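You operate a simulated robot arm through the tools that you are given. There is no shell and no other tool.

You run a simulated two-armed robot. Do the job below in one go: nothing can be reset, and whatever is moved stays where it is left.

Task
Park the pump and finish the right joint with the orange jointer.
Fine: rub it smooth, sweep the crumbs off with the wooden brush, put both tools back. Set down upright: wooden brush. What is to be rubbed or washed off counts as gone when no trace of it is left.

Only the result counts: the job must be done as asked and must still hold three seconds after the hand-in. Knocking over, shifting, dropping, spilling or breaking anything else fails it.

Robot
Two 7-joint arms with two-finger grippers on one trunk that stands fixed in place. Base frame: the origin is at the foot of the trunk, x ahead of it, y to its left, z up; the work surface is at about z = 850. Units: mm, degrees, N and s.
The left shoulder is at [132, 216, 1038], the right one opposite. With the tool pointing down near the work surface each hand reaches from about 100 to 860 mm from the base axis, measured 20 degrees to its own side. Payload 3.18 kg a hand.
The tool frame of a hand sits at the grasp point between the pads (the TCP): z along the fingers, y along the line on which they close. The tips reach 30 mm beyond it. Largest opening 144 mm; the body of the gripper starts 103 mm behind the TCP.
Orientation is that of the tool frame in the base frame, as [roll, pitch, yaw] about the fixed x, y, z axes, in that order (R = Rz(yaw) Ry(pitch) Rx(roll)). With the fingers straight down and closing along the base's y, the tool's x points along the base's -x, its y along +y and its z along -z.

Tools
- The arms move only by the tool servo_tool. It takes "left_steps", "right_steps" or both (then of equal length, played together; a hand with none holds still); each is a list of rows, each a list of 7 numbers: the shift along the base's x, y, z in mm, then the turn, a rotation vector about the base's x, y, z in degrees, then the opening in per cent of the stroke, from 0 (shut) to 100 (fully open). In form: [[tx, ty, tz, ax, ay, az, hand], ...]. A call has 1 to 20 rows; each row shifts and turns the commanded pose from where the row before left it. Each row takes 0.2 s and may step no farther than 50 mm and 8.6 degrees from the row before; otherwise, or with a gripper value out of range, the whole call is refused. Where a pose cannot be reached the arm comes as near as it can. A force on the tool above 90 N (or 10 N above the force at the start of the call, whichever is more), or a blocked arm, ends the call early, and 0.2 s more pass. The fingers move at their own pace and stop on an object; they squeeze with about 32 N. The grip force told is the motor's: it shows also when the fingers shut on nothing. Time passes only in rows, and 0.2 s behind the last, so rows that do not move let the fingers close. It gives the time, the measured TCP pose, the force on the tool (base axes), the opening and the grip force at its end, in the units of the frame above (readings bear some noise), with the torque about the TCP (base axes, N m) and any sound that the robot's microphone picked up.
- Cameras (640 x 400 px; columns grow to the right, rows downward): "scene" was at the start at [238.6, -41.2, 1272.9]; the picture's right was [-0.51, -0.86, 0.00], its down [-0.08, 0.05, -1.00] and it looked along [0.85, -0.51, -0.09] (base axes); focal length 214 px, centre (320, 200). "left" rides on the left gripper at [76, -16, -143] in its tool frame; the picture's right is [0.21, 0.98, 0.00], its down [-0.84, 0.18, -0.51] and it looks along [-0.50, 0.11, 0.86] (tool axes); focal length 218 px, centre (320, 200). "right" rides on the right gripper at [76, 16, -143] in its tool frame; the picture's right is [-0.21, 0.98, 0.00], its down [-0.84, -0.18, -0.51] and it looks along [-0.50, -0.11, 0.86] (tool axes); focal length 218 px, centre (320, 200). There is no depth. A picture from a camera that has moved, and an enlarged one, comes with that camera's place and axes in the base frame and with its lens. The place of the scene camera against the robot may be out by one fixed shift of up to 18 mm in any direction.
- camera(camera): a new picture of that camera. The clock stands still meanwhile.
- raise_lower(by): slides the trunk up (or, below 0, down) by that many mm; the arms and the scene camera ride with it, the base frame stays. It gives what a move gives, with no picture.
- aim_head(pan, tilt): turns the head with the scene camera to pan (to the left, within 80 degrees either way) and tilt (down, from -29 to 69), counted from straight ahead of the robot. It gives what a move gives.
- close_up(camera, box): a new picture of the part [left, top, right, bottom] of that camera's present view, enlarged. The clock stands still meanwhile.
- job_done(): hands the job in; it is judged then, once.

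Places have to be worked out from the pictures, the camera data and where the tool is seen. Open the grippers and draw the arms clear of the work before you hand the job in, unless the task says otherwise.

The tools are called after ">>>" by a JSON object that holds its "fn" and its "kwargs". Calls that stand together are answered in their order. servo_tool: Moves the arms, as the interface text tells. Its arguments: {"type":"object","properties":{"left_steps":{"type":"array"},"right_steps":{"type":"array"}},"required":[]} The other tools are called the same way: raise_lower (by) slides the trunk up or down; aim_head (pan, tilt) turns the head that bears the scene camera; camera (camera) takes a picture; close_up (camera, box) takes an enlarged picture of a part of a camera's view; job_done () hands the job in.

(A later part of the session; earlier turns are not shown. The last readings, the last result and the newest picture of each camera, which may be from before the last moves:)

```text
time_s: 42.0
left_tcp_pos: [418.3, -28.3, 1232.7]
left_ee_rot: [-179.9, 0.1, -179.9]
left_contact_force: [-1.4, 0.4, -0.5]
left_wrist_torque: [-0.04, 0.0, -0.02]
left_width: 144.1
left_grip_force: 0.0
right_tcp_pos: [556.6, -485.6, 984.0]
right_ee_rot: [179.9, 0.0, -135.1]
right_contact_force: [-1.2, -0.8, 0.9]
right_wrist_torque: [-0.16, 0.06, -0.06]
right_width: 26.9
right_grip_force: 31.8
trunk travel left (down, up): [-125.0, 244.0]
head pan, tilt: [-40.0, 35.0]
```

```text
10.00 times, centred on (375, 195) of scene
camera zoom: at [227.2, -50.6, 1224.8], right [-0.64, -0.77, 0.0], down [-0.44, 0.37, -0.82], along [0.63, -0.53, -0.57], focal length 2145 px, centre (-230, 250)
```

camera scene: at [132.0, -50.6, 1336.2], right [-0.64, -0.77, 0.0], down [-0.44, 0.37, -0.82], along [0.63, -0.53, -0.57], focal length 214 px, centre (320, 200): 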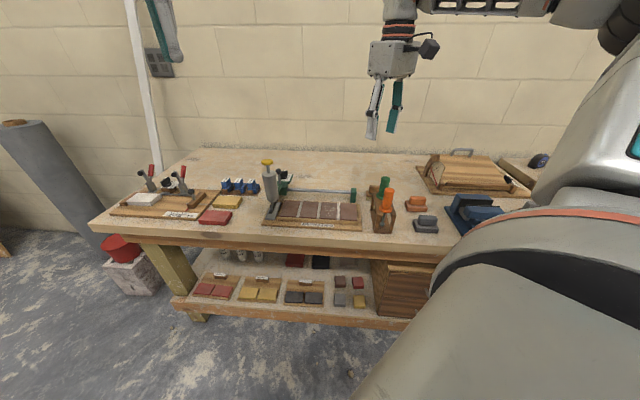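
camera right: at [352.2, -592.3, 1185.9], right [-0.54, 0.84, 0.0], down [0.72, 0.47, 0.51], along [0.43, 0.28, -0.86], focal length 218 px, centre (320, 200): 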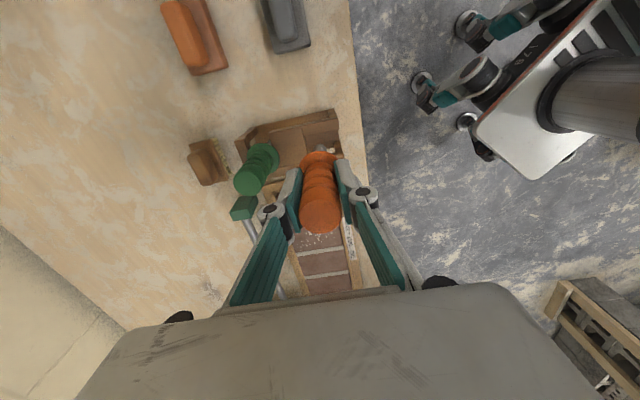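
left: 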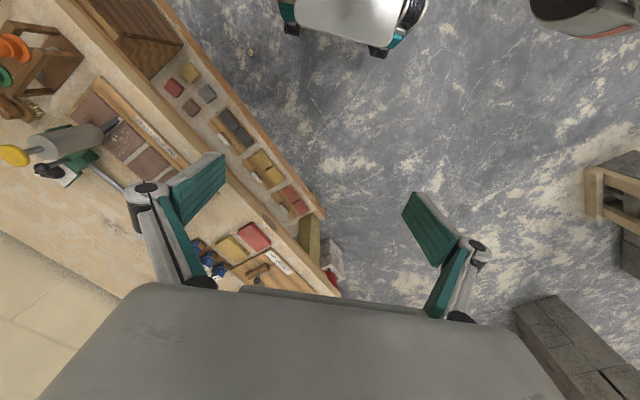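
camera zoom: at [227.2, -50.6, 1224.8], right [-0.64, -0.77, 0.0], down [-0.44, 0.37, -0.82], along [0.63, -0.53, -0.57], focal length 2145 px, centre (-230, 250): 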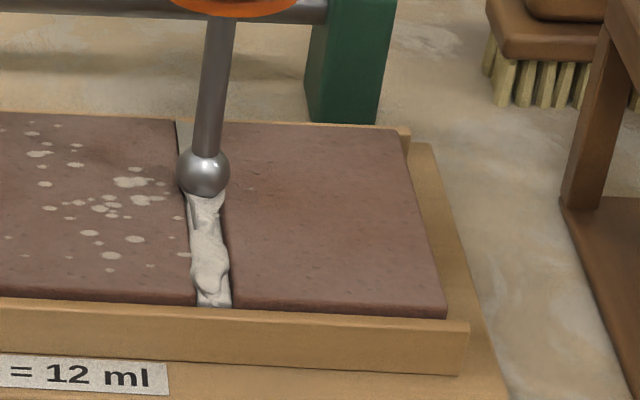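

The stroke works and the tip tracks the joint. I continue to the near end.

>>> {"fn": "servo_tool", "kwargs": {"right_steps": [[-2.7, 2.95, 0, 0, 0, 0, 0], [-2.7, 2.95, 0, 0, 0, 0, 0], [-2.7, 2.95, 0, 0, 0, 0, 0], [-2.7, 2.95, 0, 0, 0, 0, 0], [-2.7, 2.95, 0, 0, 0, 0, 0], [-2.7, 2.95, 0, 0, 0, 0, 0], [-2.7, 2.95, 0, 0, 0, 0, 0], [-2.7, 2.95, 0, 0, 0, 0, 0], [-2.7, 2.95, 0, 0, 0, 0, 0]]}}

>>> {"fn": "close_up", "kwargs": {"camera": "right", "box": [270, 60, 380, 160]}}

>>> {"fn": "close_up", "kwargs": {"camera": "scene", "box": [350, 175, 400, 215]}}

```text
time_s: 44.0
left_tcp_pos: [417.1, -28.2, 1232.4]
left_ee_rot: [-180.0, 0.2, -179.9]
left_contact_force: [0.2, -0.4, 0.3]
left_wrist_torque: [0.0, 0.01, 0.04]
left_width: 143.7
left_grip_force: 0.1
right_tcp_pos: [532.1, -459.1, 985.0]
right_ee_rot: [-179.9, 0.0, -135.1]
right_contact_force: [-0.8, -5.4, 7.9]
right_wrist_torque: [-0.56, -0.03, -0.01]
right_width: 27.1
right_grip_force: 31.9
trunk travel left (down, up): [-125.0, 244.0]
head pan, tilt: [-40.0, 35.0]
```

```text
4.00 times, centred on (325, 110) of right
camera zoom: at [467.2, -500.5, 1127.4], right [-0.54, 0.84, 0.0], down [0.72, 0.47, 0.51], along [0.43, 0.28, -0.86], focal length 873 px, centre (300, 560)
```

zoom: 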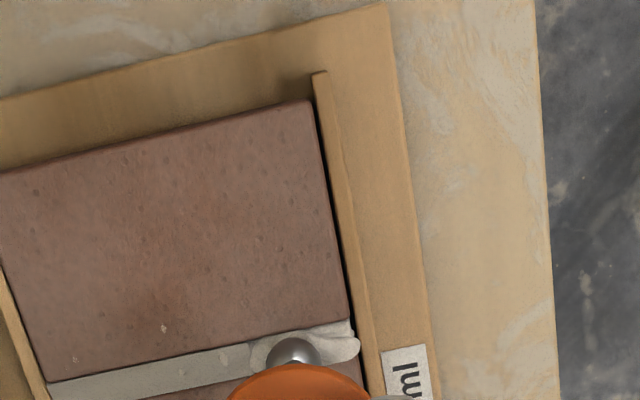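

```text
10.00 times, centred on (375, 195) of scene
camera zoom: at [226.8, -50.5, 1225.0], right [-0.64, -0.77, 0.0], down [-0.44, 0.37, -0.82], along [0.63, -0.53, -0.57], focal length 2145 px, centre (-230, 250)
```

zoom: 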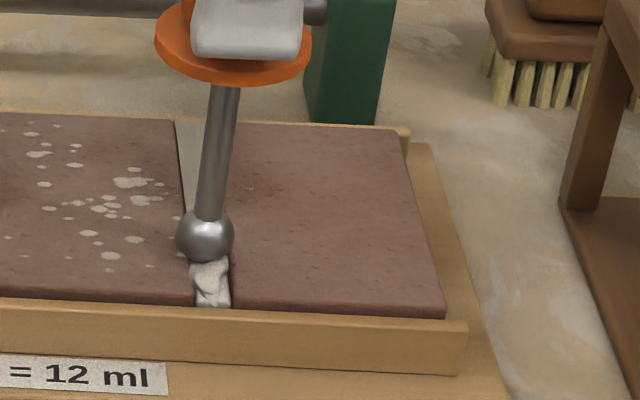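

Most of the joint is smooth; only the last bit at the near end remains. I push on 6 mm further with a 1 mm sideways correction, then make a full return stroke.

>>> {"fn": "servo_tool", "kwargs": {"right_steps": [[-2.1, 1.2, 0, 0, 0, 0, 0], [-1.4, 1.4, 0, 0, 0, 0, 0], [-1.0, 1.0, 0, 0, 0, 0, 0], [1.4, -1.4, 0, 0, 0, 0, 0], [1.4, -1.4, 0, 0, 0, 0, 0], [-1.4, 1.4, 0, 0, 0, 0, 0], [-1.4, 1.4, 0, 0, 0, 0, 0]]}}

>>> {"fn": "close_up", "kwargs": {"camera": "right", "box": [270, 60, 380, 160]}}

>>> {"fn": "close_up", "kwargs": {"camera": "scene", "box": [350, 175, 400, 215]}}

```text
time_s: 45.6
left_tcp_pos: [417.6, -28.2, 1232.7]
left_ee_rot: [-179.9, 0.0, -179.9]
left_contact_force: [-0.6, 0.2, 0.0]
left_wrist_torque: [0.0, 0.01, 0.01]
left_width: 144.2
left_grip_force: 0.0
right_tcp_pos: [526.8, -455.2, 984.1]
right_ee_rot: [180.0, 0.0, -135.1]
right_contact_force: [-0.6, -3.5, 3.8]
right_wrist_torque: [-0.4, 0.1, 0.02]
right_width: 26.9
right_grip_force: 31.8
trunk travel left (down, up): [-125.0, 244.0]
head pan, tilt: [-40.0, 35.0]
```

```text
4.00 times, centred on (325, 110) of right
camera zoom: at [463.0, -496.8, 1127.1], right [-0.54, 0.84, 0.0], down [0.72, 0.47, 0.51], along [0.43, 0.28, -0.86], focal length 873 px, centre (300, 560)
```

zoom: 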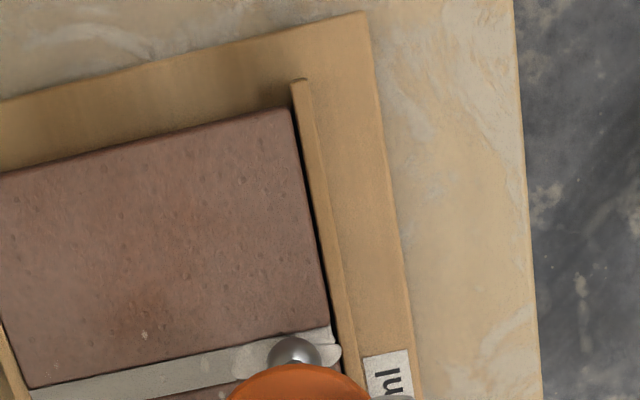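

```text
10.00 times, centred on (375, 195) of scene
camera zoom: at [226.9, -50.6, 1224.9], right [-0.64, -0.77, 0.0], down [-0.44, 0.37, -0.82], along [0.63, -0.53, -0.57], focal length 2145 px, centre (-230, 250)
```

zoom: 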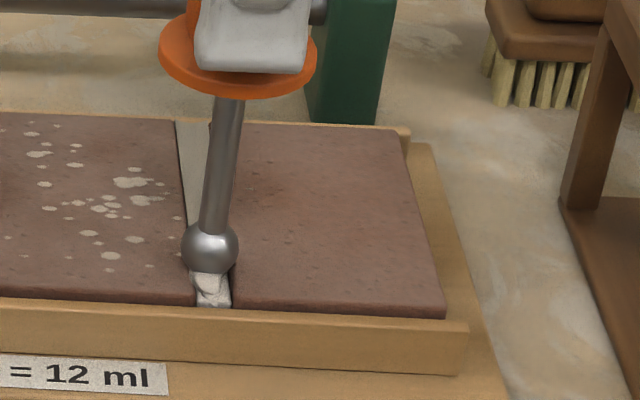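

The near end of the joint is at d≈682, so there is still about 4–5 mm of travel before the ball meets the strip. I go on carefully.

>>> {"fn": "servo_tool", "kwargs": {"right_steps": [[-1.0, 0.9, 0, 0, 0, 0, 0], [-1.0, 0.9, 0, 0, 0, 0, 0], [-1.0, 0.9, 0, 0, 0, 0, 0]]}}

>>> {"fn": "close_up", "kwargs": {"camera": "scene", "box": [350, 175, 400, 215]}}

```text
time_s: 46.4
left_tcp_pos: [417.4, -28.9, 1231.2]
left_ee_rot: [-179.9, 0.1, -180.0]
left_contact_force: [0.3, -0.3, 0.2]
left_wrist_torque: [0.0, 0.0, 0.01]
left_width: 143.9
left_grip_force: 0.0
right_tcp_pos: [524.7, -452.4, 984.2]
right_ee_rot: [180.0, 0.0, -135.1]
right_contact_force: [-1.0, -2.9, 4.0]
right_wrist_torque: [-0.25, -0.01, -0.02]
right_width: 27.2
right_grip_force: 31.8
trunk travel left (down, up): [-125.0, 244.0]
head pan, tilt: [-40.0, 35.0]
```

```text
10.00 times, centred on (375, 195) of scene
camera zoom: at [227.0, -50.6, 1224.9], right [-0.64, -0.77, 0.0], down [-0.44, 0.37, -0.82], along [0.63, -0.53, -0.57], focal length 2145 px, centre (-230, 250)
```

zoom: 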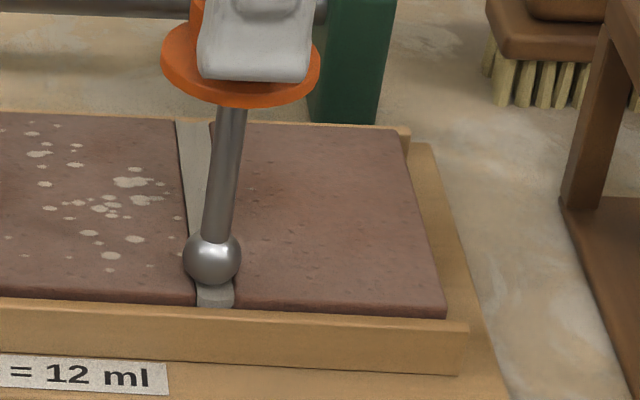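

The near end is flat now too. I make one more full stroke back to the far end for a uniform finish, then lift and inspect.

>>> {"fn": "servo_tool", "kwargs": {"right_steps": [[3.48, -3.59, 0, 0, 0, 0, 0], [3.48, -3.59, 0, 0, 0, 0, 0], [3.48, -3.59, 0, 0, 0, 0, 0], [3.48, -3.59, 0, 0, 0, 0, 0], [3.48, -3.59, 0, 0, 0, 0, 0], [3.48, -3.59, 0, 0, 0, 0, 0], [3.48, -3.59, 0, 0, 0, 0, 0], [3.48, -3.59, 0, 0, 0, 0, 0], [3.48, -3.59, 0, 0, 0, 0, 0], [3.48, -3.59, 0, 0, 0, 0, 0], [3.48, -3.59, 0, 0, 0, 0, 0], [3.48, -3.59, 0, 0, 0, 0, 0], [3.48, -3.59, 0, 0, 0, 0, 0], [3.48, -3.59, 0, 0, 0, 0, 0], [3.48, -3.59, 0, 0, 0, 0, 0], [3.48, -3.59, 0, 0, 0, 0, 0]]}}

>>> {"fn": "servo_tool", "kwargs": {"right_steps": [[0, 0, 10, 0, 0, 0, 0], [0, 0, 20, 0, 0, 0, 0], [0, 0, 25, 0, 0, 0, 0], [0, 0, 25, 0, 0, 0, 0]]}}

>>> {"fn": "close_up", "kwargs": {"camera": "scene", "box": [345, 175, 405, 215]}}

>>> {"fn": "close_up", "kwargs": {"camera": "left", "box": [60, 60, 160, 150]}}

>>> {"fn": "close_up", "kwargs": {"camera": "right", "box": [250, 40, 400, 160]}}

```text
time_s: 49.8
left_tcp_pos: [418.5, -27.6, 1231.1]
left_ee_rot: [-180.0, 0.0, -179.9]
left_contact_force: [-0.4, 0.1, -0.3]
left_wrist_torque: [-0.02, 0.05, 0.0]
left_width: 144.0
left_grip_force: 0.1
right_tcp_pos: [580.7, -510.5, 983.8]
right_ee_rot: [-180.0, -0.1, -135.2]
right_contact_force: [0.5, 0.5, -0.8]
right_wrist_torque: [-0.04, -0.01, 0.0]
right_width: 26.9
right_grip_force: 31.6
trunk travel left (down, up): [-125.0, 244.0]
head pan, tilt: [-40.0, 35.0]
```

```text
time_s: 50.8
left_tcp_pos: [418.3, -27.4, 1232.8]
left_ee_rot: [-179.8, 0.2, -179.9]
left_contact_force: [0.6, -0.2, -0.6]
left_wrist_torque: [-0.01, -0.03, -0.01]
left_width: 144.2
left_grip_force: 0.0
right_tcp_pos: [580.7, -509.8, 1064.9]
right_ee_rot: [180.0, 0.0, -135.2]
right_contact_force: [-1.3, 0.7, -0.2]
right_wrist_torque: [0.0, -0.03, 0.02]
right_width: 26.9
right_grip_force: 32.0
trunk travel left (down, up): [-125.0, 244.0]
head pan, tilt: [-40.0, 35.0]
```

```text
10.00 times, centred on (375, 195) of scene
camera zoom: at [227.0, -50.5, 1224.9], right [-0.64, -0.77, 0.0], down [-0.44, 0.37, -0.82], along [0.63, -0.53, -0.57], focal length 2145 px, centre (-230, 250)
```

zoom: 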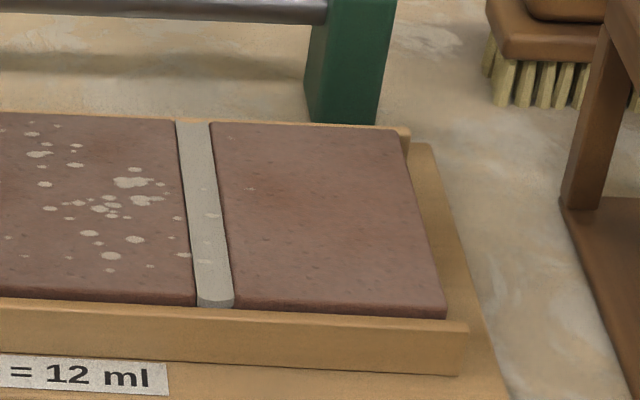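

```text
4.44 times, centred on (110, 105) of left
camera zoom: at [340.7, -44.1, 1375.1], right [-0.21, 0.98, 0.0], down [0.84, 0.18, 0.51], along [0.5, 0.11, -0.86], focal length 970 px, centre (1253, 622)
```

zoom: 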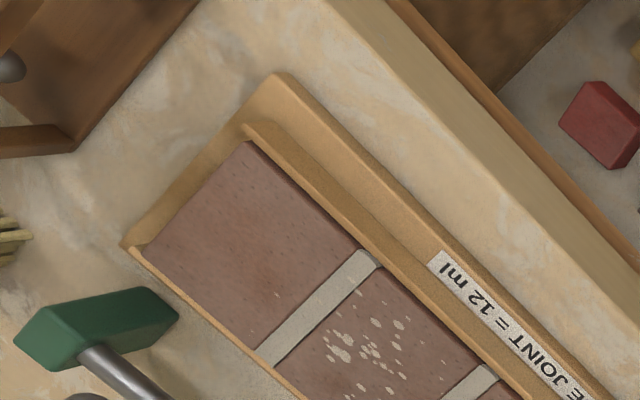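

```text
3.33 times, centred on (325, 100) of right
camera zoom: at [515.7, -551.6, 1207.0], right [-0.54, 0.84, 0.0], down [0.72, 0.47, 0.51], along [0.43, 0.28, -0.86], focal length 728 px, centre (303, 533)
```

zoom: 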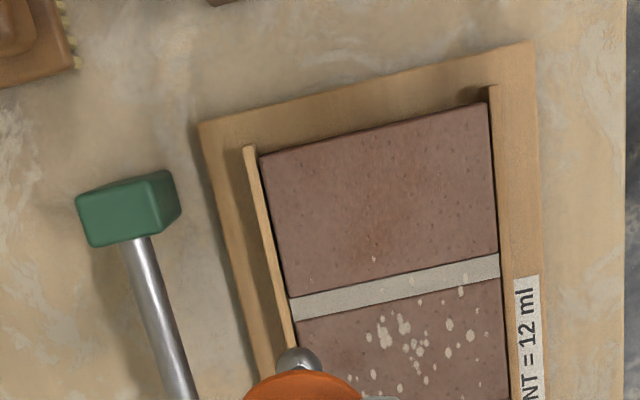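

The right joint is now flush and smooth. I carry the orange jointer back over its slot in the rack at the same safe height.

>>> {"fn": "servo_tool", "kwargs": {"right_steps": [[-13.7, -3.4, 0, 0, 0, 0, 0], [-13.7, -3.4, 0, 0, 0, 0, 0], [-13.7, -3.4, 0, 0, 0, 0, 0], [-13.7, -3.4, 0, 0, 0, 0, 0], [-13.7, -3.4, 0, 0, 0, 0, 0], [-13.7, -3.4, 0, 0, 0, 0, 0], [-13.7, -3.4, 0, 0, 0, 0, 0], [-13.7, -3.4, 0, 0, 0, 0, 0], [-13.7, -3.4, 0, 0, 0, 0, 0], [-13.7, -3.4, 0, 0, 0, 0, 0], [-13.7, -3.4, 0, 0, 0, 0, 0], [-13.7, -3.4, 0, 0, 0, 0, 0]]}}

>>> {"fn": "close_up", "kwargs": {"camera": "scene", "box": [370, 100, 490, 240]}}

>>> {"fn": "close_up", "kwargs": {"camera": "right", "box": [220, 80, 440, 250]}}

```text
time_s: 53.4
left_tcp_pos: [418.4, -27.0, 1232.8]
left_ee_rot: [-179.9, 0.0, -179.9]
left_contact_force: [-0.4, -0.4, 0.5]
left_wrist_torque: [0.01, 0.01, 0.0]
left_width: 143.9
left_grip_force: 0.1
right_tcp_pos: [416.2, -551.1, 1065.1]
right_ee_rot: [-180.0, 0.0, -135.0]
right_contact_force: [-0.7, 0.0, -1.6]
right_wrist_torque: [0.02, -0.09, 0.0]
right_width: 26.8
right_grip_force: 31.8
trunk travel left (down, up): [-125.0, 244.0]
head pan, tilt: [-40.0, 35.0]
```

```text
2.86 times, centred on (430, 170) of scene
camera zoom: at [226.9, -50.6, 1225.0], right [-0.64, -0.77, 0.0], down [-0.44, 0.37, -0.82], along [0.63, -0.53, -0.57], focal length 613 px, centre (6, 286)
```

zoom: 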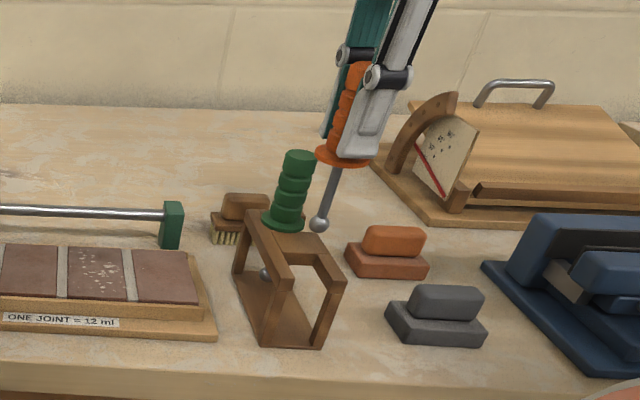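

```text
2.35 times, centred on (330, 165) of right
camera zoom: at [351.2, -593.1, 1207.1], right [-0.54, 0.84, 0.0], down [0.72, 0.47, 0.51], along [0.43, 0.28, -0.86], focal length 514 px, centre (296, 282)
```

zoom: 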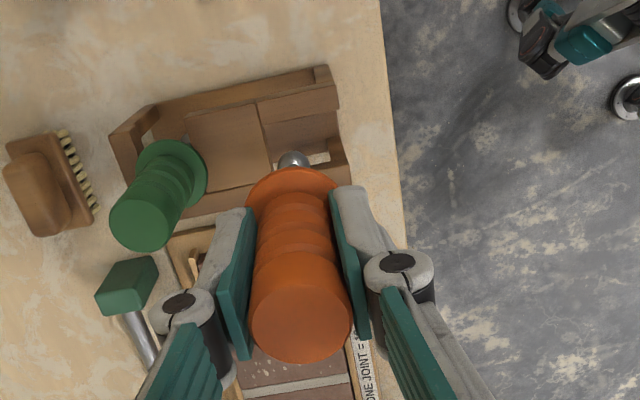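

The jointer hangs exactly as when it came out. I lower it straight into its slot, slowing near the rest height of 967.6.

>>> {"fn": "servo_tool", "kwargs": {"right_steps": [[0, 0.3, -15, 0, 0, 0, 0], [0, 0, -15, 0, 0, 0, 0], [0, 0, -12, 0, 0, 0, 0], [0, 0, -12, 0, 0, 0, 0], [0, 0, -12, 0, 0, 0, 0], [0, 0, -12, 0, 0, 0, 0], [0, 0, -8, 0, 0, 0, 0], [0, 0, -6, 0, 0, 0, 0], [0, 0, -3, 0, 0, 0, 0]]}}

>>> {"fn": "close_up", "kwargs": {"camera": "scene", "box": [370, 140, 470, 240]}}

```text
time_s: 55.4
left_tcp_pos: [418.7, -28.0, 1232.2]
left_ee_rot: [-179.9, -0.1, -179.8]
left_contact_force: [0.3, -0.6, 0.5]
left_wrist_torque: [0.02, 0.02, -0.01]
left_width: 144.0
left_grip_force: 0.1
right_tcp_pos: [415.6, -551.2, 969.5]
right_ee_rot: [-180.0, 0.0, -135.0]
right_contact_force: [0.1, -0.3, -1.3]
right_wrist_torque: [-0.01, -0.02, -0.02]
right_width: 27.1
right_grip_force: 31.8
trunk travel left (down, up): [-125.0, 244.0]
head pan, tilt: [-40.0, 35.0]
```

```text
4.00 times, centred on (420, 190) of scene
camera zoom: at [227.3, -50.6, 1224.8], right [-0.64, -0.77, 0.0], down [-0.44, 0.37, -0.82], along [0.63, -0.53, -0.57], focal length 858 px, centre (-80, 240)
```

zoom: 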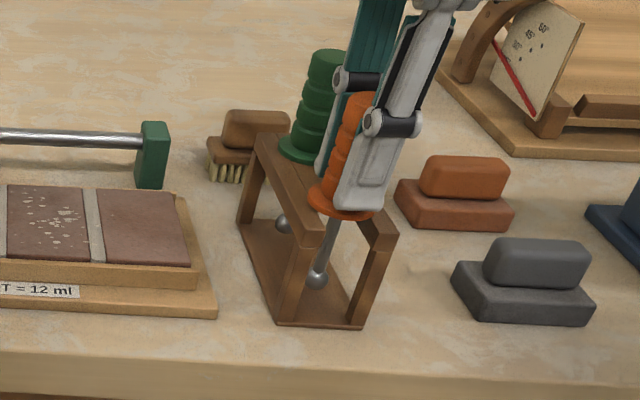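

It is about 1–2 mm above its rest height and no contact yet. I lower the rest of the way in small steps.

>>> {"fn": "servo_tool", "kwargs": {"right_steps": [[0, 0, -1, 0, 0, 0, 0], [0, 0, -0.7, 0, 0, 0, 0]]}}

>>> {"fn": "servo_tool", "kwargs": {"right_steps": [[0, 0, -0.5, 0, 0, 0, 0], [0, 0, -0.3, 0, 0, 0, 0]]}}

```text
time_s: 56.0
left_tcp_pos: [417.7, -27.1, 1231.8]
left_ee_rot: [-179.9, 0.1, -179.9]
left_contact_force: [1.0, -0.5, -0.5]
left_wrist_torque: [-0.02, -0.01, 0.01]
left_width: 144.0
left_grip_force: 0.1
right_tcp_pos: [416.2, -550.1, 968.2]
right_ee_rot: [180.0, 0.0, -135.2]
right_contact_force: [0.3, 0.6, -1.2]
right_wrist_torque: [0.04, 0.03, 0.01]
right_width: 27.1
right_grip_force: 32.5
trunk travel left (down, up): [-125.0, 244.0]
head pan, tilt: [-40.0, 35.0]
```

```text
time_s: 56.6
left_tcp_pos: [417.3, -29.1, 1231.8]
left_ee_rot: [-179.9, 0.0, -179.9]
left_contact_force: [0.3, 0.0, 0.5]
left_wrist_torque: [-0.02, -0.01, 0.04]
left_width: 144.0
left_grip_force: 0.1
right_tcp_pos: [416.7, -550.5, 966.6]
right_ee_rot: [180.0, 0.0, -135.1]
right_contact_force: [-0.1, 0.2, -1.2]
right_wrist_torque: [0.0, 0.05, 0.0]
right_width: 27.2
right_grip_force: 32.3
trunk travel left (down, up): [-125.0, 244.0]
head pan, tilt: [-40.0, 35.0]
```

Still hanging (force unchanged at about -1.2 N); the handle probably slid up a millimetre in the grip while rubbing. I lower further in half-millimetre steps.

>>> {"fn": "servo_tool", "kwargs": {"right_steps": [[0, 0, -0.6, 0, 0, 0, 0], [0, 0, -0.6, 0, 0, 0, 0]]}}

>>> {"fn": "servo_tool", "kwargs": {"right_steps": [[0, 0, -0.6, 0, 0, 0, 0], [0, 0, -0.6, 0, 0, 0, 0]]}}

>>> {"fn": "close_up", "kwargs": {"camera": "scene", "box": [400, 165, 440, 225]}}

>>> {"fn": "close_up", "kwargs": {"camera": "right", "box": [220, 80, 440, 250]}}

```text
time_s: 57.2
left_tcp_pos: [417.4, -29.2, 1232.4]
left_ee_rot: [-180.0, 0.1, -179.8]
left_contact_force: [-0.5, 0.0, -0.3]
left_wrist_torque: [0.0, -0.03, 0.04]
left_width: 144.0
left_grip_force: 0.1
right_tcp_pos: [415.9, -549.3, 966.5]
right_ee_rot: [180.0, 0.0, -135.1]
right_contact_force: [0.3, 1.1, 1.5]
right_wrist_torque: [0.06, -0.02, -0.05]
right_width: 27.1
right_grip_force: 31.7
trunk travel left (down, up): [-125.0, 244.0]
head pan, tilt: [-40.0, 35.0]
```

```text
time_s: 57.8
left_tcp_pos: [418.0, -28.8, 1233.1]
left_ee_rot: [-179.8, 0.1, -179.9]
left_contact_force: [0.5, 0.7, 0.2]
left_wrist_torque: [-0.01, 0.01, 0.02]
left_width: 144.1
left_grip_force: 0.0
right_tcp_pos: [416.6, -550.4, 966.5]
right_ee_rot: [-179.9, 0.1, -135.1]
right_contact_force: [0.8, -0.9, 12.5]
right_wrist_torque: [0.2, -0.1, -0.02]
right_width: 27.1
right_grip_force: 32.1
trunk travel left (down, up): [-125.0, 244.0]
head pan, tilt: [-40.0, 35.0]
```

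```text
6.67 times, centred on (420, 195) of scene
camera zoom: at [226.4, -49.9, 1225.3], right [-0.64, -0.77, 0.0], down [-0.44, 0.37, -0.82], along [0.63, -0.53, -0.57], focal length 1430 px, centre (-347, 233)
```

zoom: 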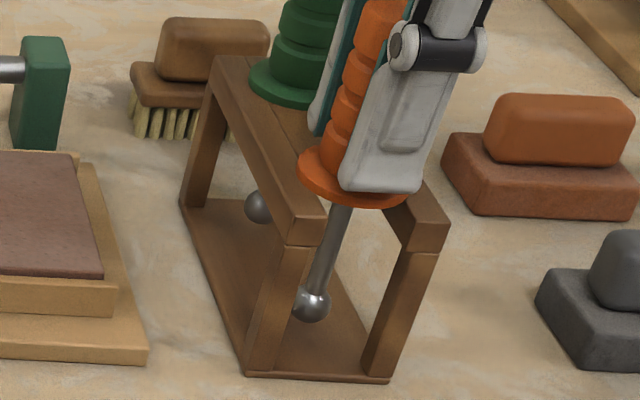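

```text
2.35 times, centred on (330, 165) of right
camera zoom: at [351.2, -591.9, 1108.9], right [-0.54, 0.84, 0.0], down [0.72, 0.47, 0.51], along [0.43, 0.27, -0.86], focal length 514 px, centre (296, 282)
```

zoom: 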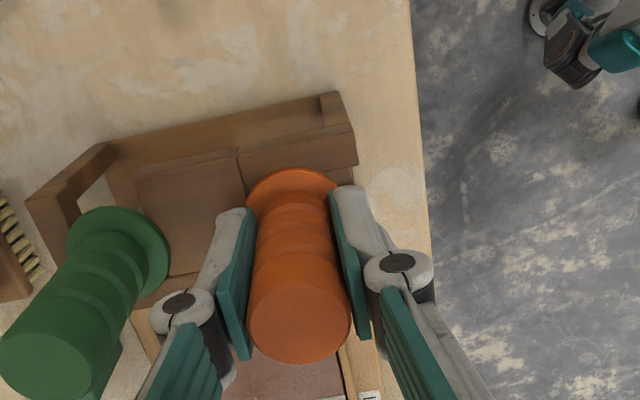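

It is seated on the rails (force up to 12 N). I relieve the pressure by 0.8 mm, open the fingers and lift off straight up.

>>> {"fn": "servo_tool", "kwargs": {"right_steps": [[0, 0, 0.8, 0, 0, 0, 0], [0, 0, 0, 0, 0, 0, 25], [0, 0, 0, 0, 0, 0, 36], [0, 0, 0, 0, 0, 0, 36], [0, 0, 15, 0, 0, 0, 36], [0, 0, 25, 0, 0, 0, 36], [0, 0, 30, 0, 0, 0, 36], [0, 0, 40, 0, 0, 0, 36]]}}

>>> {"fn": "camera", "kwargs": {"camera": "right"}}

>>> {"fn": "close_up", "kwargs": {"camera": "right", "box": [170, 90, 350, 210]}}

>>> {"fn": "close_up", "kwargs": {"camera": "scene", "box": [380, 150, 450, 220]}}

```text
time_s: 59.6
left_tcp_pos: [417.1, -28.0, 1232.4]
left_ee_rot: [-179.9, 0.1, -179.9]
left_contact_force: [-0.5, 0.3, -0.5]
left_wrist_torque: [-0.01, -0.01, -0.01]
left_width: 143.9
left_grip_force: 0.1
right_tcp_pos: [416.1, -549.3, 1076.1]
right_ee_rot: [-180.0, 0.0, -135.0]
right_contact_force: [-0.8, 0.6, 0.3]
right_wrist_torque: [-0.02, 0.0, -0.01]
right_width: 51.9
right_grip_force: 0.1
trunk travel left (down, up): [-125.0, 244.0]
head pan, tilt: [-40.0, 35.0]
```

```text
taken
camera right: at [350.6, -591.5, 1219.0], right [-0.54, 0.84, 0.0], down [0.72, 0.47, 0.51], along [0.43, 0.28, -0.86], focal length 218 px, centre (320, 200)
```

right: 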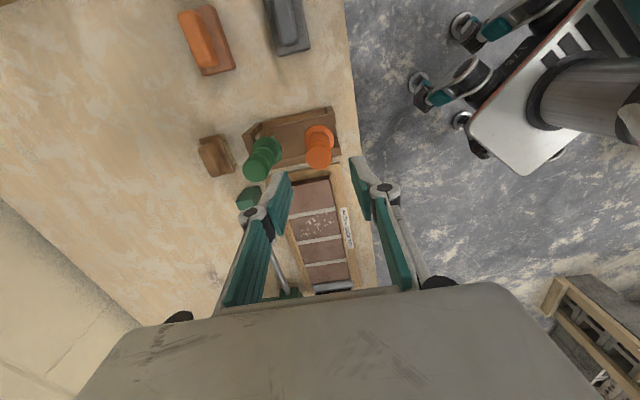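

```text
3.33 times, centred on (260, 150) of right
camera zoom: at [350.6, -591.5, 1219.0], right [-0.54, 0.84, 0.0], down [0.72, 0.47, 0.51], along [0.43, 0.28, -0.86], focal length 728 px, centre (520, 367)
```

zoom: 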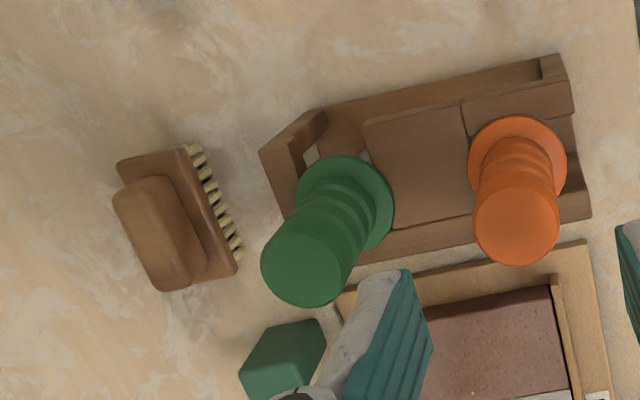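

```text
5.71 times, centred on (415, 185) of scene
camera zoom: at [226.7, -50.2, 1225.1], right [-0.64, -0.77, 0.0], down [-0.44, 0.37, -0.82], along [0.63, -0.53, -0.57], focal length 1226 px, centre (-223, 286)
```

zoom: 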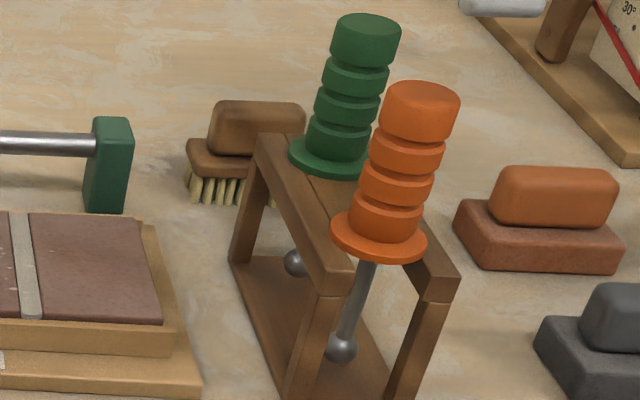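

The orange jointer is back upright in its slot. The brush (about 60×34 mm, long axis along s) is near (539,-664); I move the hand above it to measure its height and handle.

>>> {"fn": "servo_tool", "kwargs": {"right_steps": [[12.3, -11.5, 0, 0, 0, 0, 36], [12.3, -11.5, 0, 0, 0, 0, 36], [12.3, -11.5, 0, 0, 0, 0, 36], [12.3, -11.5, 0, 0, 0, 0, 36], [12.3, -11.5, 0, 0, 0, 0, 36], [12.3, -11.5, 0, 0, 0, 0, 36], [12.3, -11.5, 0, 0, 0, 0, 36], [12.3, -11.5, 0, 0, 0, 0, 36], [12.3, -11.5, 0, 0, 0, 0, 36], [12.3, -11.5, 0, 0, 0, 0, 36]]}}

>>> {"fn": "camera", "kwargs": {"camera": "right"}}

>>> {"fn": "close_up", "kwargs": {"camera": "right", "box": [260, 90, 400, 210]}}

```text
time_s: 61.8
left_tcp_pos: [419.1, -29.3, 1231.9]
left_ee_rot: [-179.9, 0.0, -179.9]
left_contact_force: [-0.2, 0.2, 0.2]
left_wrist_torque: [0.01, 0.03, -0.02]
left_width: 143.9
left_grip_force: 0.1
right_tcp_pos: [540.4, -665.9, 1074.6]
right_ee_rot: [179.8, 0.1, -135.2]
right_contact_force: [-0.1, 0.3, 0.1]
right_wrist_torque: [0.05, 0.02, 0.01]
right_width: 52.0
right_grip_force: 0.1
trunk travel left (down, up): [-125.0, 244.0]
head pan, tilt: [-40.0, 35.0]
```

```text
taken
camera right: at [475.3, -707.8, 1217.3], right [-0.54, 0.84, 0.0], down [0.72, 0.47, 0.51], along [0.42, 0.28, -0.86], focal length 218 px, centre (320, 200)
```

right: 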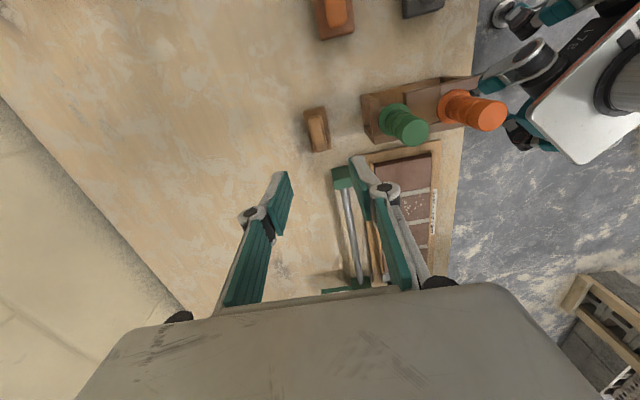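

```text
3.33 times, centred on (330, 150) of right
camera zoom: at [475.3, -707.8, 1217.3], right [-0.54, 0.84, 0.0], down [0.72, 0.47, 0.51], along [0.42, 0.28, -0.86], focal length 728 px, centre (287, 367)
```

zoom: 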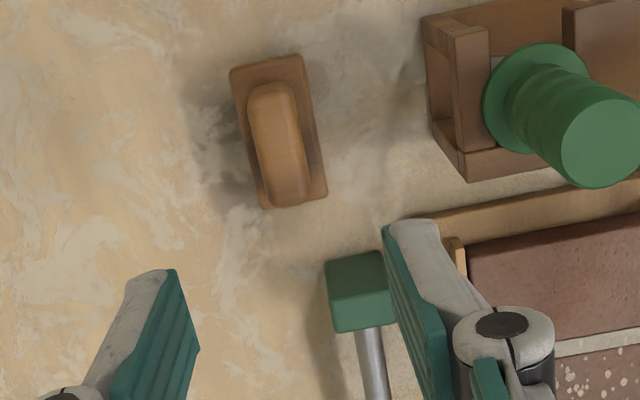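

The brush centre is at about s=-84, d=856 (546,-664.5): plate top at z≈869, handle 20 mm wide and rising to z≈894. I descend above it to z≈925 and check.

>>> {"fn": "servo_tool", "kwargs": {"right_steps": [[2, 0.6, -30, 0, 0, 0, 36], [2, 0.5, -30, 0, 0, 0, 36], [1.8, 0.5, -30, 0, 0, 0, 36], [0, 0, -30, 0, 0, 0, 36], [0, 0, -30, 0, 0, 0, 36]]}}

>>> {"fn": "camera", "kwargs": {"camera": "right"}}

>>> {"fn": "close_up", "kwargs": {"camera": "scene", "box": [360, 90, 470, 220]}}

```text
time_s: 63.0
left_tcp_pos: [418.8, -27.8, 1232.1]
left_ee_rot: [-180.0, 0.0, -179.8]
left_contact_force: [0.9, 0.3, -0.5]
left_wrist_torque: [0.01, 0.0, -0.03]
left_width: 144.1
left_grip_force: 0.1
right_tcp_pos: [547.1, -665.2, 922.1]
right_ee_rot: [179.9, -0.1, -135.1]
right_contact_force: [-0.1, 0.3, -0.5]
right_wrist_torque: [0.02, 0.02, -0.02]
right_width: 51.6
right_grip_force: 0.0
trunk travel left (down, up): [-125.0, 244.0]
head pan, tilt: [-40.0, 35.0]
```

```text
taken
camera right: at [481.6, -706.4, 1066.7], right [-0.54, 0.84, 0.0], down [0.72, 0.47, 0.51], along [0.42, 0.28, -0.86], focal length 218 px, centre (320, 200)
```

right: 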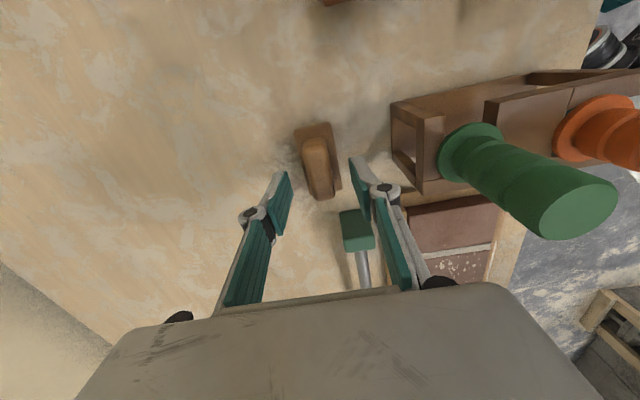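

```text
3.08 times, centred on (415, 155) of scene
camera zoom: at [227.8, -50.9, 1224.5], right [-0.64, -0.77, 0.0], down [-0.44, 0.37, -0.82], along [0.63, -0.53, -0.57], focal length 660 px, centre (28, 338)
```

zoom: 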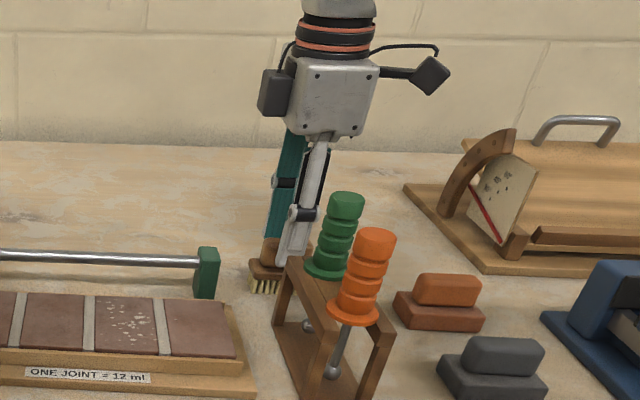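

The handle is centred between the fingers. I descend 20 mm so the tips are just above the plate, and close.

>>> {"fn": "servo_tool", "kwargs": {"right_steps": [[-1.5, -1, -8, 0, 0, 0, 36], [0, 0, -8, 0, 0, 0, 36], [0, 0, -4, 0, 0, 0, 36], [0, 0, 0, 0, 0, 0, 20], [0, 0, 0, 0, 0, 0, 5], [0, 0, 0, 0, 0, 0, 0], [0, 0, 0, 0, 0, 0, 0]]}}

>>> {"fn": "close_up", "kwargs": {"camera": "right", "box": [240, 90, 400, 230]}}

>>> {"fn": "close_up", "kwargs": {"camera": "scene", "box": [380, 140, 440, 200]}}

```text
time_s: 64.6
left_tcp_pos: [416.3, -27.6, 1232.4]
left_ee_rot: [-179.9, 0.1, -179.9]
left_contact_force: [-0.5, 0.3, 0.0]
left_wrist_torque: [0.01, 0.02, 0.01]
left_width: 144.1
left_grip_force: 0.2
right_tcp_pos: [543.7, -665.7, 907.4]
right_ee_rot: [-179.9, 0.0, -135.1]
right_contact_force: [-2.0, 1.9, 8.7]
right_wrist_torque: [0.09, 0.03, -0.01]
right_width: 19.4
right_grip_force: 31.7
trunk travel left (down, up): [-125.0, 244.0]
head pan, tilt: [-40.0, 35.0]
```

```text
2.86 times, centred on (320, 160) of right
camera zoom: at [478.7, -706.2, 1049.5], right [-0.54, 0.84, 0.0], down [0.72, 0.47, 0.51], along [0.43, 0.27, -0.86], focal length 624 px, centre (320, 314)
```

zoom: 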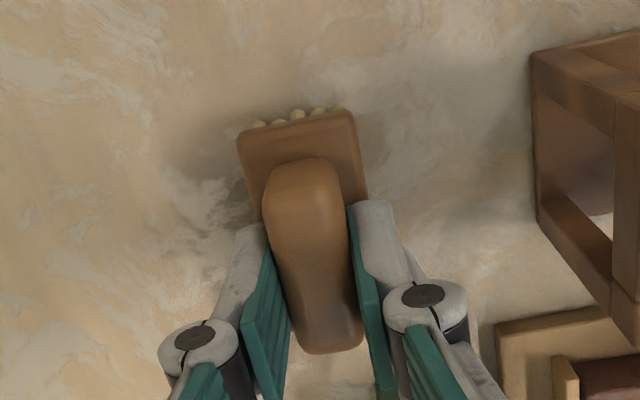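

```text
6.67 times, centred on (410, 170) of scene
camera zoom: at [226.5, -49.8, 1225.1], right [-0.64, -0.77, 0.0], down [-0.44, 0.37, -0.82], along [0.63, -0.53, -0.57], focal length 1430 px, centre (-280, 400)
```

zoom: 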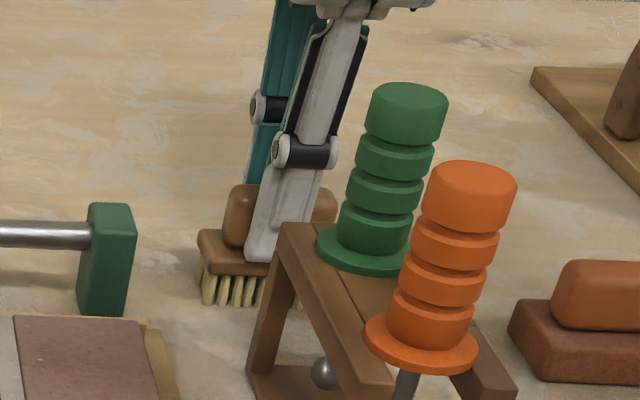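

The brush handle is gripped at 19.4 mm with the tips resting on its plate (TCP z 907.4 when standing on the bench, so bristle ends are 57 mm below the TCP). I lift it and carry it above the far part of the crumbed tile.

>>> {"fn": "servo_tool", "kwargs": {"right_steps": [[0, 0, 10, 0, 0, 0, 0], [0, 0, 25, 0, 0, 0, 0], [0, 0, 35, 0, 0, 0, 0], [0, 0, 30, 0, 0, 0, 0], [5.7, 18.5, 0, 0, 0, 0, 0], [5.7, 18.5, 0, 0, 0, 0, 0], [5.7, 18.5, 0, 0, 0, 0, 0], [5.7, 18.5, 0, 0, 0, 0, 0], [5.7, 18.5, 0, 0, 0, 0, 0], [5.7, 18.5, 0, 0, 0, 0, 0], [5.7, 18.5, 0, 0, 0, 0, 0], [5.7, 18.5, 0, 0, 0, 0, 0], [5.7, 18.5, 0, 0, 0, 0, 0], [5.7, 18.5, 0, 0, 0, 0, 0]]}}

>>> {"fn": "close_up", "kwargs": {"camera": "right", "box": [220, 50, 440, 230]}}

>>> {"fn": "close_up", "kwargs": {"camera": "scene", "box": [310, 100, 440, 220]}}

>>> {"fn": "close_up", "kwargs": {"camera": "left", "box": [40, 60, 200, 170]}}

```text
time_s: 67.6
left_tcp_pos: [418.5, -27.8, 1232.7]
left_ee_rot: [-179.9, 0.0, -179.9]
left_contact_force: [0.4, 0.4, 0.7]
left_wrist_torque: [-0.04, -0.03, 0.01]
left_width: 144.2
left_grip_force: 0.0
right_tcp_pos: [599.9, -479.2, 1005.2]
right_ee_rot: [179.9, -0.1, -135.1]
right_contact_force: [-0.2, 0.9, 0.7]
right_wrist_torque: [-0.01, 0.02, 0.01]
right_width: 0.1
right_grip_force: 30.1
trunk travel left (down, up): [-125.0, 244.0]
head pan, tilt: [-40.0, 35.0]
```

```text
2.22 times, centred on (330, 140) of right
camera zoom: at [536.2, -521.2, 1147.8], right [-0.54, 0.84, 0.0], down [0.72, 0.47, 0.51], along [0.43, 0.28, -0.86], focal length 485 px, centre (298, 333)
```

zoom: 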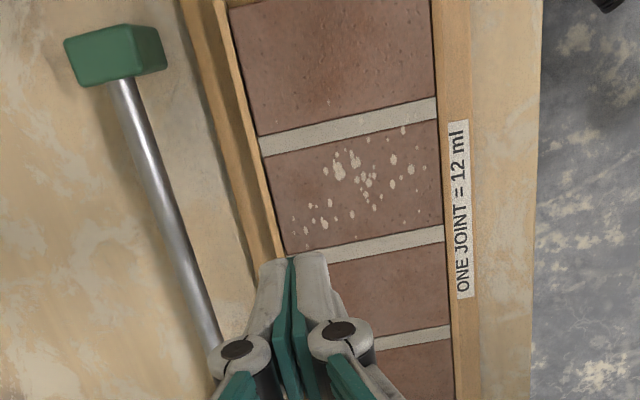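

```text
3.33 times, centred on (375, 160) of scene
camera zoom: at [227.5, -50.5, 1224.7], right [-0.64, -0.77, 0.0], down [-0.44, 0.37, -0.82], along [0.63, -0.53, -0.57], focal length 715 px, centre (137, 333)
```

zoom: 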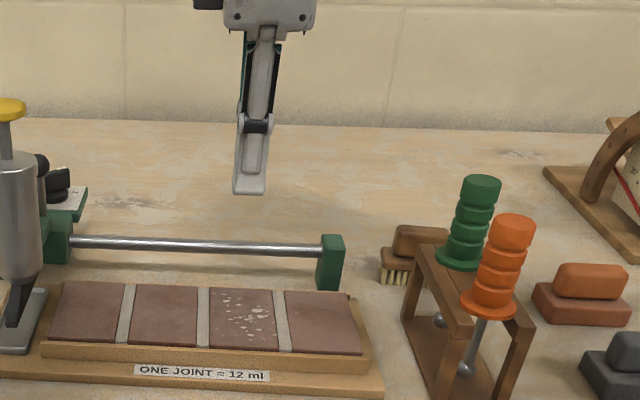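

```text
3.64 times, centred on (120, 115) of left
camera zoom: at [341.3, -44.1, 1374.8], right [-0.21, 0.98, 0.0], down [0.84, 0.18, 0.51], along [0.5, 0.11, -0.86], focal length 794 px, centre (1047, 509)
```

zoom: 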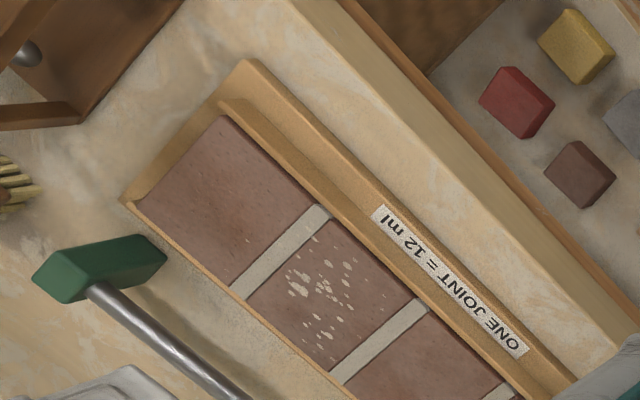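

The brush slipped out of the fingers at lift-off and is still standing upright at its place; nothing else moved. I inspect the brush shape closely before re-gripping.

>>> {"fn": "close_up", "kwargs": {"camera": "scene", "box": [380, 160, 420, 195]}}

>>> {"fn": "close_up", "kwargs": {"camera": "left", "box": [0, 80, 80, 150]}}

>>> {"fn": "servo_tool", "kwargs": {"right_steps": [[-5.7, -18.5, 15, 0, 0, 0, 20], [-5.7, -18.5, 15, 0, 0, 0, 36], [-5.7, -18.5, 15, 0, 0, 0, 36], [-5.7, -18.5, 0, 0, 0, 0, 36], [-5.7, -18.5, 0, 0, 0, 0, 36]]}}

>>> {"fn": "close_up", "kwargs": {"camera": "right", "box": [170, 50, 330, 180]}}

```text
11.43 times, centred on (400, 178) of scene
camera zoom: at [227.5, -50.5, 1224.7], right [-0.64, -0.77, 0.0], down [-0.44, 0.37, -0.82], along [0.63, -0.53, -0.57], focal length 2451 px, centre (-594, 457)
```

zoom: 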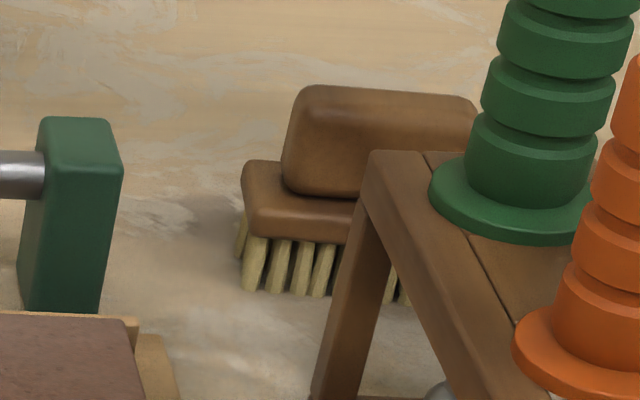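

```text
5.71 times, centred on (40, 115) of left
camera zoom: at [341.3, -44.1, 1374.8], right [-0.21, 0.98, 0.0], down [0.84, 0.18, 0.51], along [0.5, 0.11, -0.86], focal length 1247 px, centre (1920, 686)
```

zoom: 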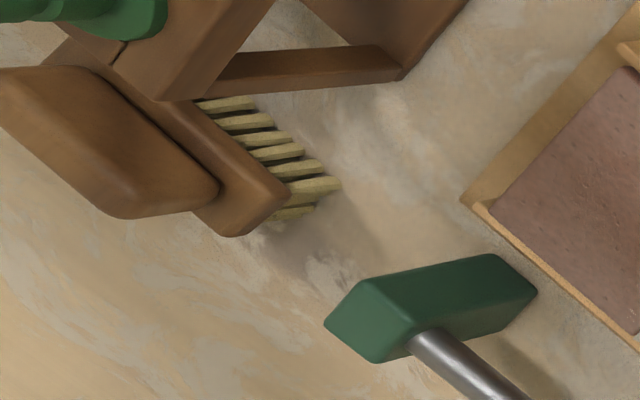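

```text
time_s: 68.8
left_tcp_pos: [417.0, -28.6, 1232.6]
left_ee_rot: [-179.8, 0.1, -180.0]
left_contact_force: [-0.2, 0.0, -0.3]
left_wrist_torque: [0.04, -0.02, -0.02]
left_width: 143.6
left_grip_force: 0.0
right_tcp_pos: [571.8, -572.2, 1051.5]
right_ee_rot: [-180.0, 0.0, -135.1]
right_contact_force: [0.7, 0.1, 0.7]
right_wrist_torque: [0.02, 0.0, 0.0]
right_width: 51.8
right_grip_force: 0.1
trunk travel left (down, up): [-125.0, 244.0]
head pan, tilt: [-40.0, 35.0]
```

```text
3.08 times, centred on (250, 115) of right
camera zoom: at [507.2, -614.1, 1193.6], right [-0.54, 0.84, 0.0], down [0.72, 0.47, 0.51], along [0.43, 0.28, -0.86], focal length 672 px, centre (535, 462)
```

zoom: 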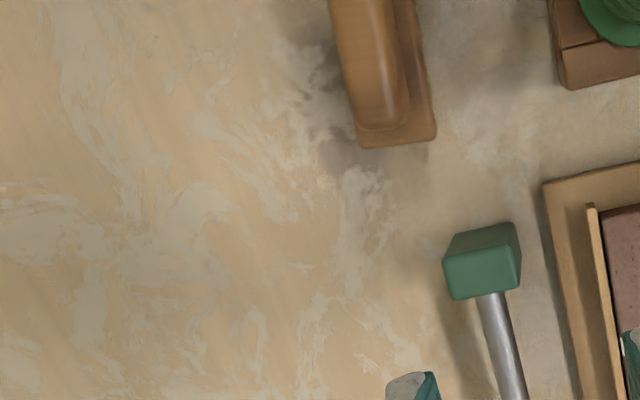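

The brush stands unchanged (corner still at s≈-56, d≈840). Judging from its proportions the handle is about 28 mm tall above the plate top at z≈877; I return above it for a slower, better-seated grip.

>>> {"fn": "servo_tool", "kwargs": {"right_steps": [[-5.2, -18.5, 0, 0, 0, 0, 36], [-5.2, -18.5, 0, 0, 0, 0, 36], [-5.2, -18.5, 0, 0, 0, 0, 36], [-5.2, -18.5, 0, 0, 0, 0, 36], [-5.2, -18.5, 0, 0, 0, 0, 36], [0, 0, -30, 0, 0, 0, 36], [0, 0, -30, 0, 0, 0, 36], [0, 0, -30, 0, 0, 0, 36]]}}

>>> {"fn": "close_up", "kwargs": {"camera": "right", "box": [240, 90, 400, 210]}}

```text
time_s: 70.6
left_tcp_pos: [417.7, -29.3, 1232.6]
left_ee_rot: [-180.0, 0.0, -179.8]
left_contact_force: [0.5, -0.9, 0.4]
left_wrist_torque: [0.01, 0.03, 0.0]
left_width: 143.9
left_grip_force: 0.1
right_tcp_pos: [545.7, -666.4, 958.5]
right_ee_rot: [180.0, 0.0, -135.1]
right_contact_force: [-0.2, 0.1, -0.4]
right_wrist_torque: [0.01, 0.04, 0.04]
right_width: 51.9
right_grip_force: 0.1
trunk travel left (down, up): [-125.0, 244.0]
head pan, tilt: [-40.0, 35.0]
```

```text
3.33 times, centred on (320, 150) of right
camera zoom: at [482.1, -707.8, 1102.1], right [-0.54, 0.84, 0.0], down [0.72, 0.47, 0.51], along [0.42, 0.28, -0.86], focal length 728 px, centre (320, 367)
```

zoom: 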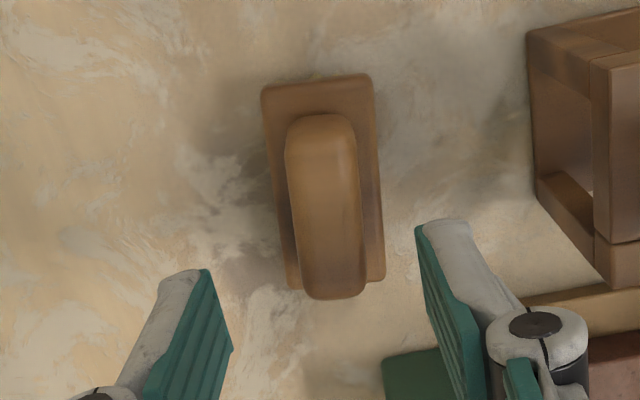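

My first grip turned the brush about 5.5° and shifted it ~3.5 mm; its centre is now near (540,-667.5). I align the hand with it (turn -5.5°), descend to just above its plate and close gently.

>>> {"fn": "servo_tool", "kwargs": {"right_steps": [[-3, -0.5, -10, 0, 0, -3, 36], [-3, -0.5, -10, 0, 0, -2.5, 36], [0, 0, -10, 0, 0, 0, 36], [0, 0, -10, 0, 0, 0, 36], [0, 0, -8, 0, 0, 0, 36]]}}

>>> {"fn": "close_up", "kwargs": {"camera": "right", "box": [240, 90, 400, 230]}}

>>> {"fn": "close_up", "kwargs": {"camera": "scene", "box": [380, 140, 440, 200]}}

```text
time_s: 71.8
left_tcp_pos: [418.4, -28.0, 1232.1]
left_ee_rot: [-179.9, 0.0, -179.9]
left_contact_force: [-0.2, -0.2, -0.1]
left_wrist_torque: [0.02, -0.01, 0.03]
left_width: 143.9
left_grip_force: 0.1
right_tcp_pos: [539.5, -666.4, 910.8]
right_ee_rot: [179.9, 0.1, -140.5]
right_contact_force: [-0.4, -0.3, -0.9]
right_wrist_torque: [0.01, 0.04, 0.05]
right_width: 51.6
right_grip_force: 0.1
trunk travel left (down, up): [-125.0, 244.0]
head pan, tilt: [-40.0, 35.0]
```

```text
2.86 times, centred on (320, 160) of right
camera zoom: at [471.6, -701.9, 1054.6], right [-0.46, 0.89, 0.0], down [0.77, 0.4, 0.51], along [0.45, 0.23, -0.86], focal length 624 px, centre (320, 314)
```

zoom: 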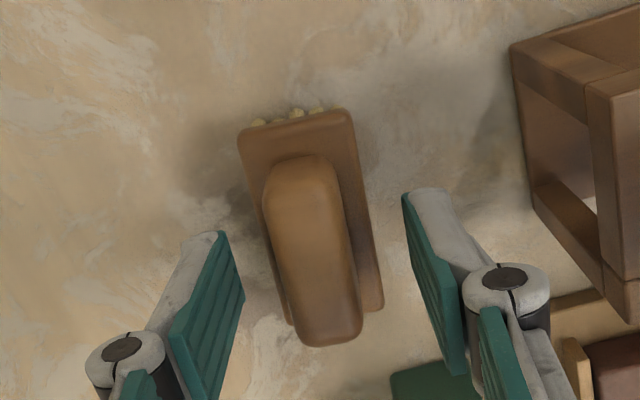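

```text
6.67 times, centred on (410, 170) of scene
camera zoom: at [227.4, -50.7, 1224.7], right [-0.64, -0.77, 0.0], down [-0.44, 0.37, -0.82], along [0.63, -0.53, -0.57], focal length 1430 px, centre (-280, 400)
```

zoom: 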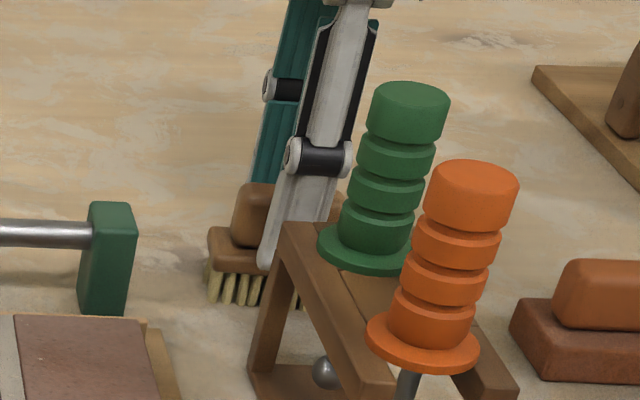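

Aligned now. I lower 1.5 mm more and close slowly, then check grip force and contact force.

>>> {"fn": "servo_tool", "kwargs": {"right_steps": [[-0.3, -0.3, -1.5, 0, 0, 0, 30], [0, 0, 0, 0, 0, 0, 20], [0, 0, 0, 0, 0, 0, 13], [0, 0, 0, 0, 0, 0, 8], [0, 0, 0, 0, 0, 0, 0], [0, 0, 0, 0, 0, 0, 0], [0, 0, 0, 0, 0, 0, 0]]}}

>>> {"fn": "close_up", "kwargs": {"camera": "right", "box": [240, 90, 400, 230]}}

>>> {"fn": "close_up", "kwargs": {"camera": "scene", "box": [380, 140, 440, 200]}}

```text
time_s: 73.4
left_tcp_pos: [418.0, -28.4, 1232.8]
left_ee_rot: [-179.9, 0.0, -179.8]
left_contact_force: [-0.1, -0.3, -0.4]
left_wrist_torque: [0.0, 0.02, -0.02]
left_width: 144.2
left_grip_force: 0.1
right_tcp_pos: [538.2, -666.1, 909.4]
right_ee_rot: [180.0, 0.0, -140.6]
right_contact_force: [-0.6, -0.1, 0.7]
right_wrist_torque: [0.02, -0.01, 0.0]
right_width: 19.2
right_grip_force: 32.0
trunk travel left (down, up): [-125.0, 244.0]
head pan, tilt: [-40.0, 35.0]
```

```text
2.86 times, centred on (320, 160) of right
camera zoom: at [471.4, -701.9, 1053.2], right [-0.46, 0.89, 0.0], down [0.77, 0.4, 0.51], along [0.45, 0.23, -0.86], focal length 624 px, centre (320, 314)
```

zoom: 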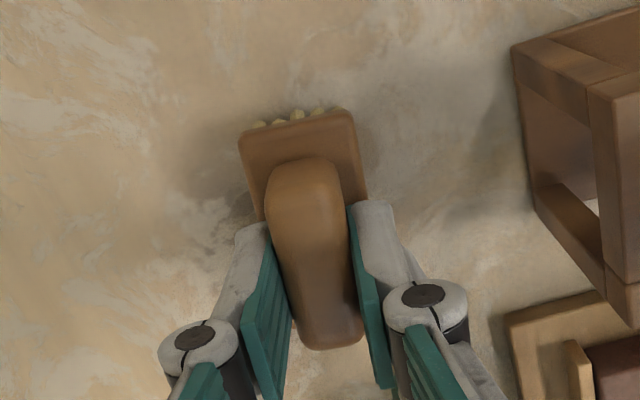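

```text
6.67 times, centred on (410, 170) of scene
camera zoom: at [227.3, -50.6, 1224.8], right [-0.64, -0.77, 0.0], down [-0.44, 0.37, -0.82], along [0.63, -0.53, -0.57], focal length 1430 px, centre (-280, 400)
```

zoom: 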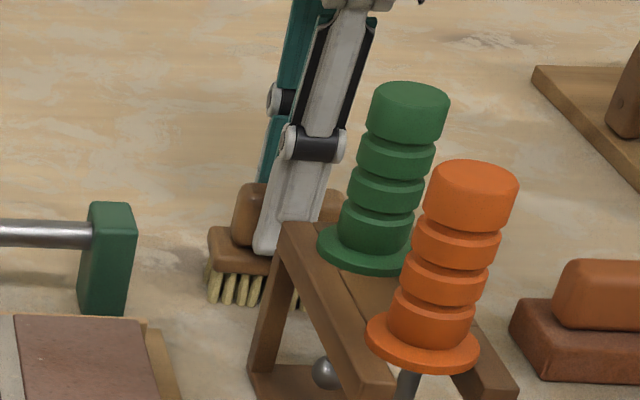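

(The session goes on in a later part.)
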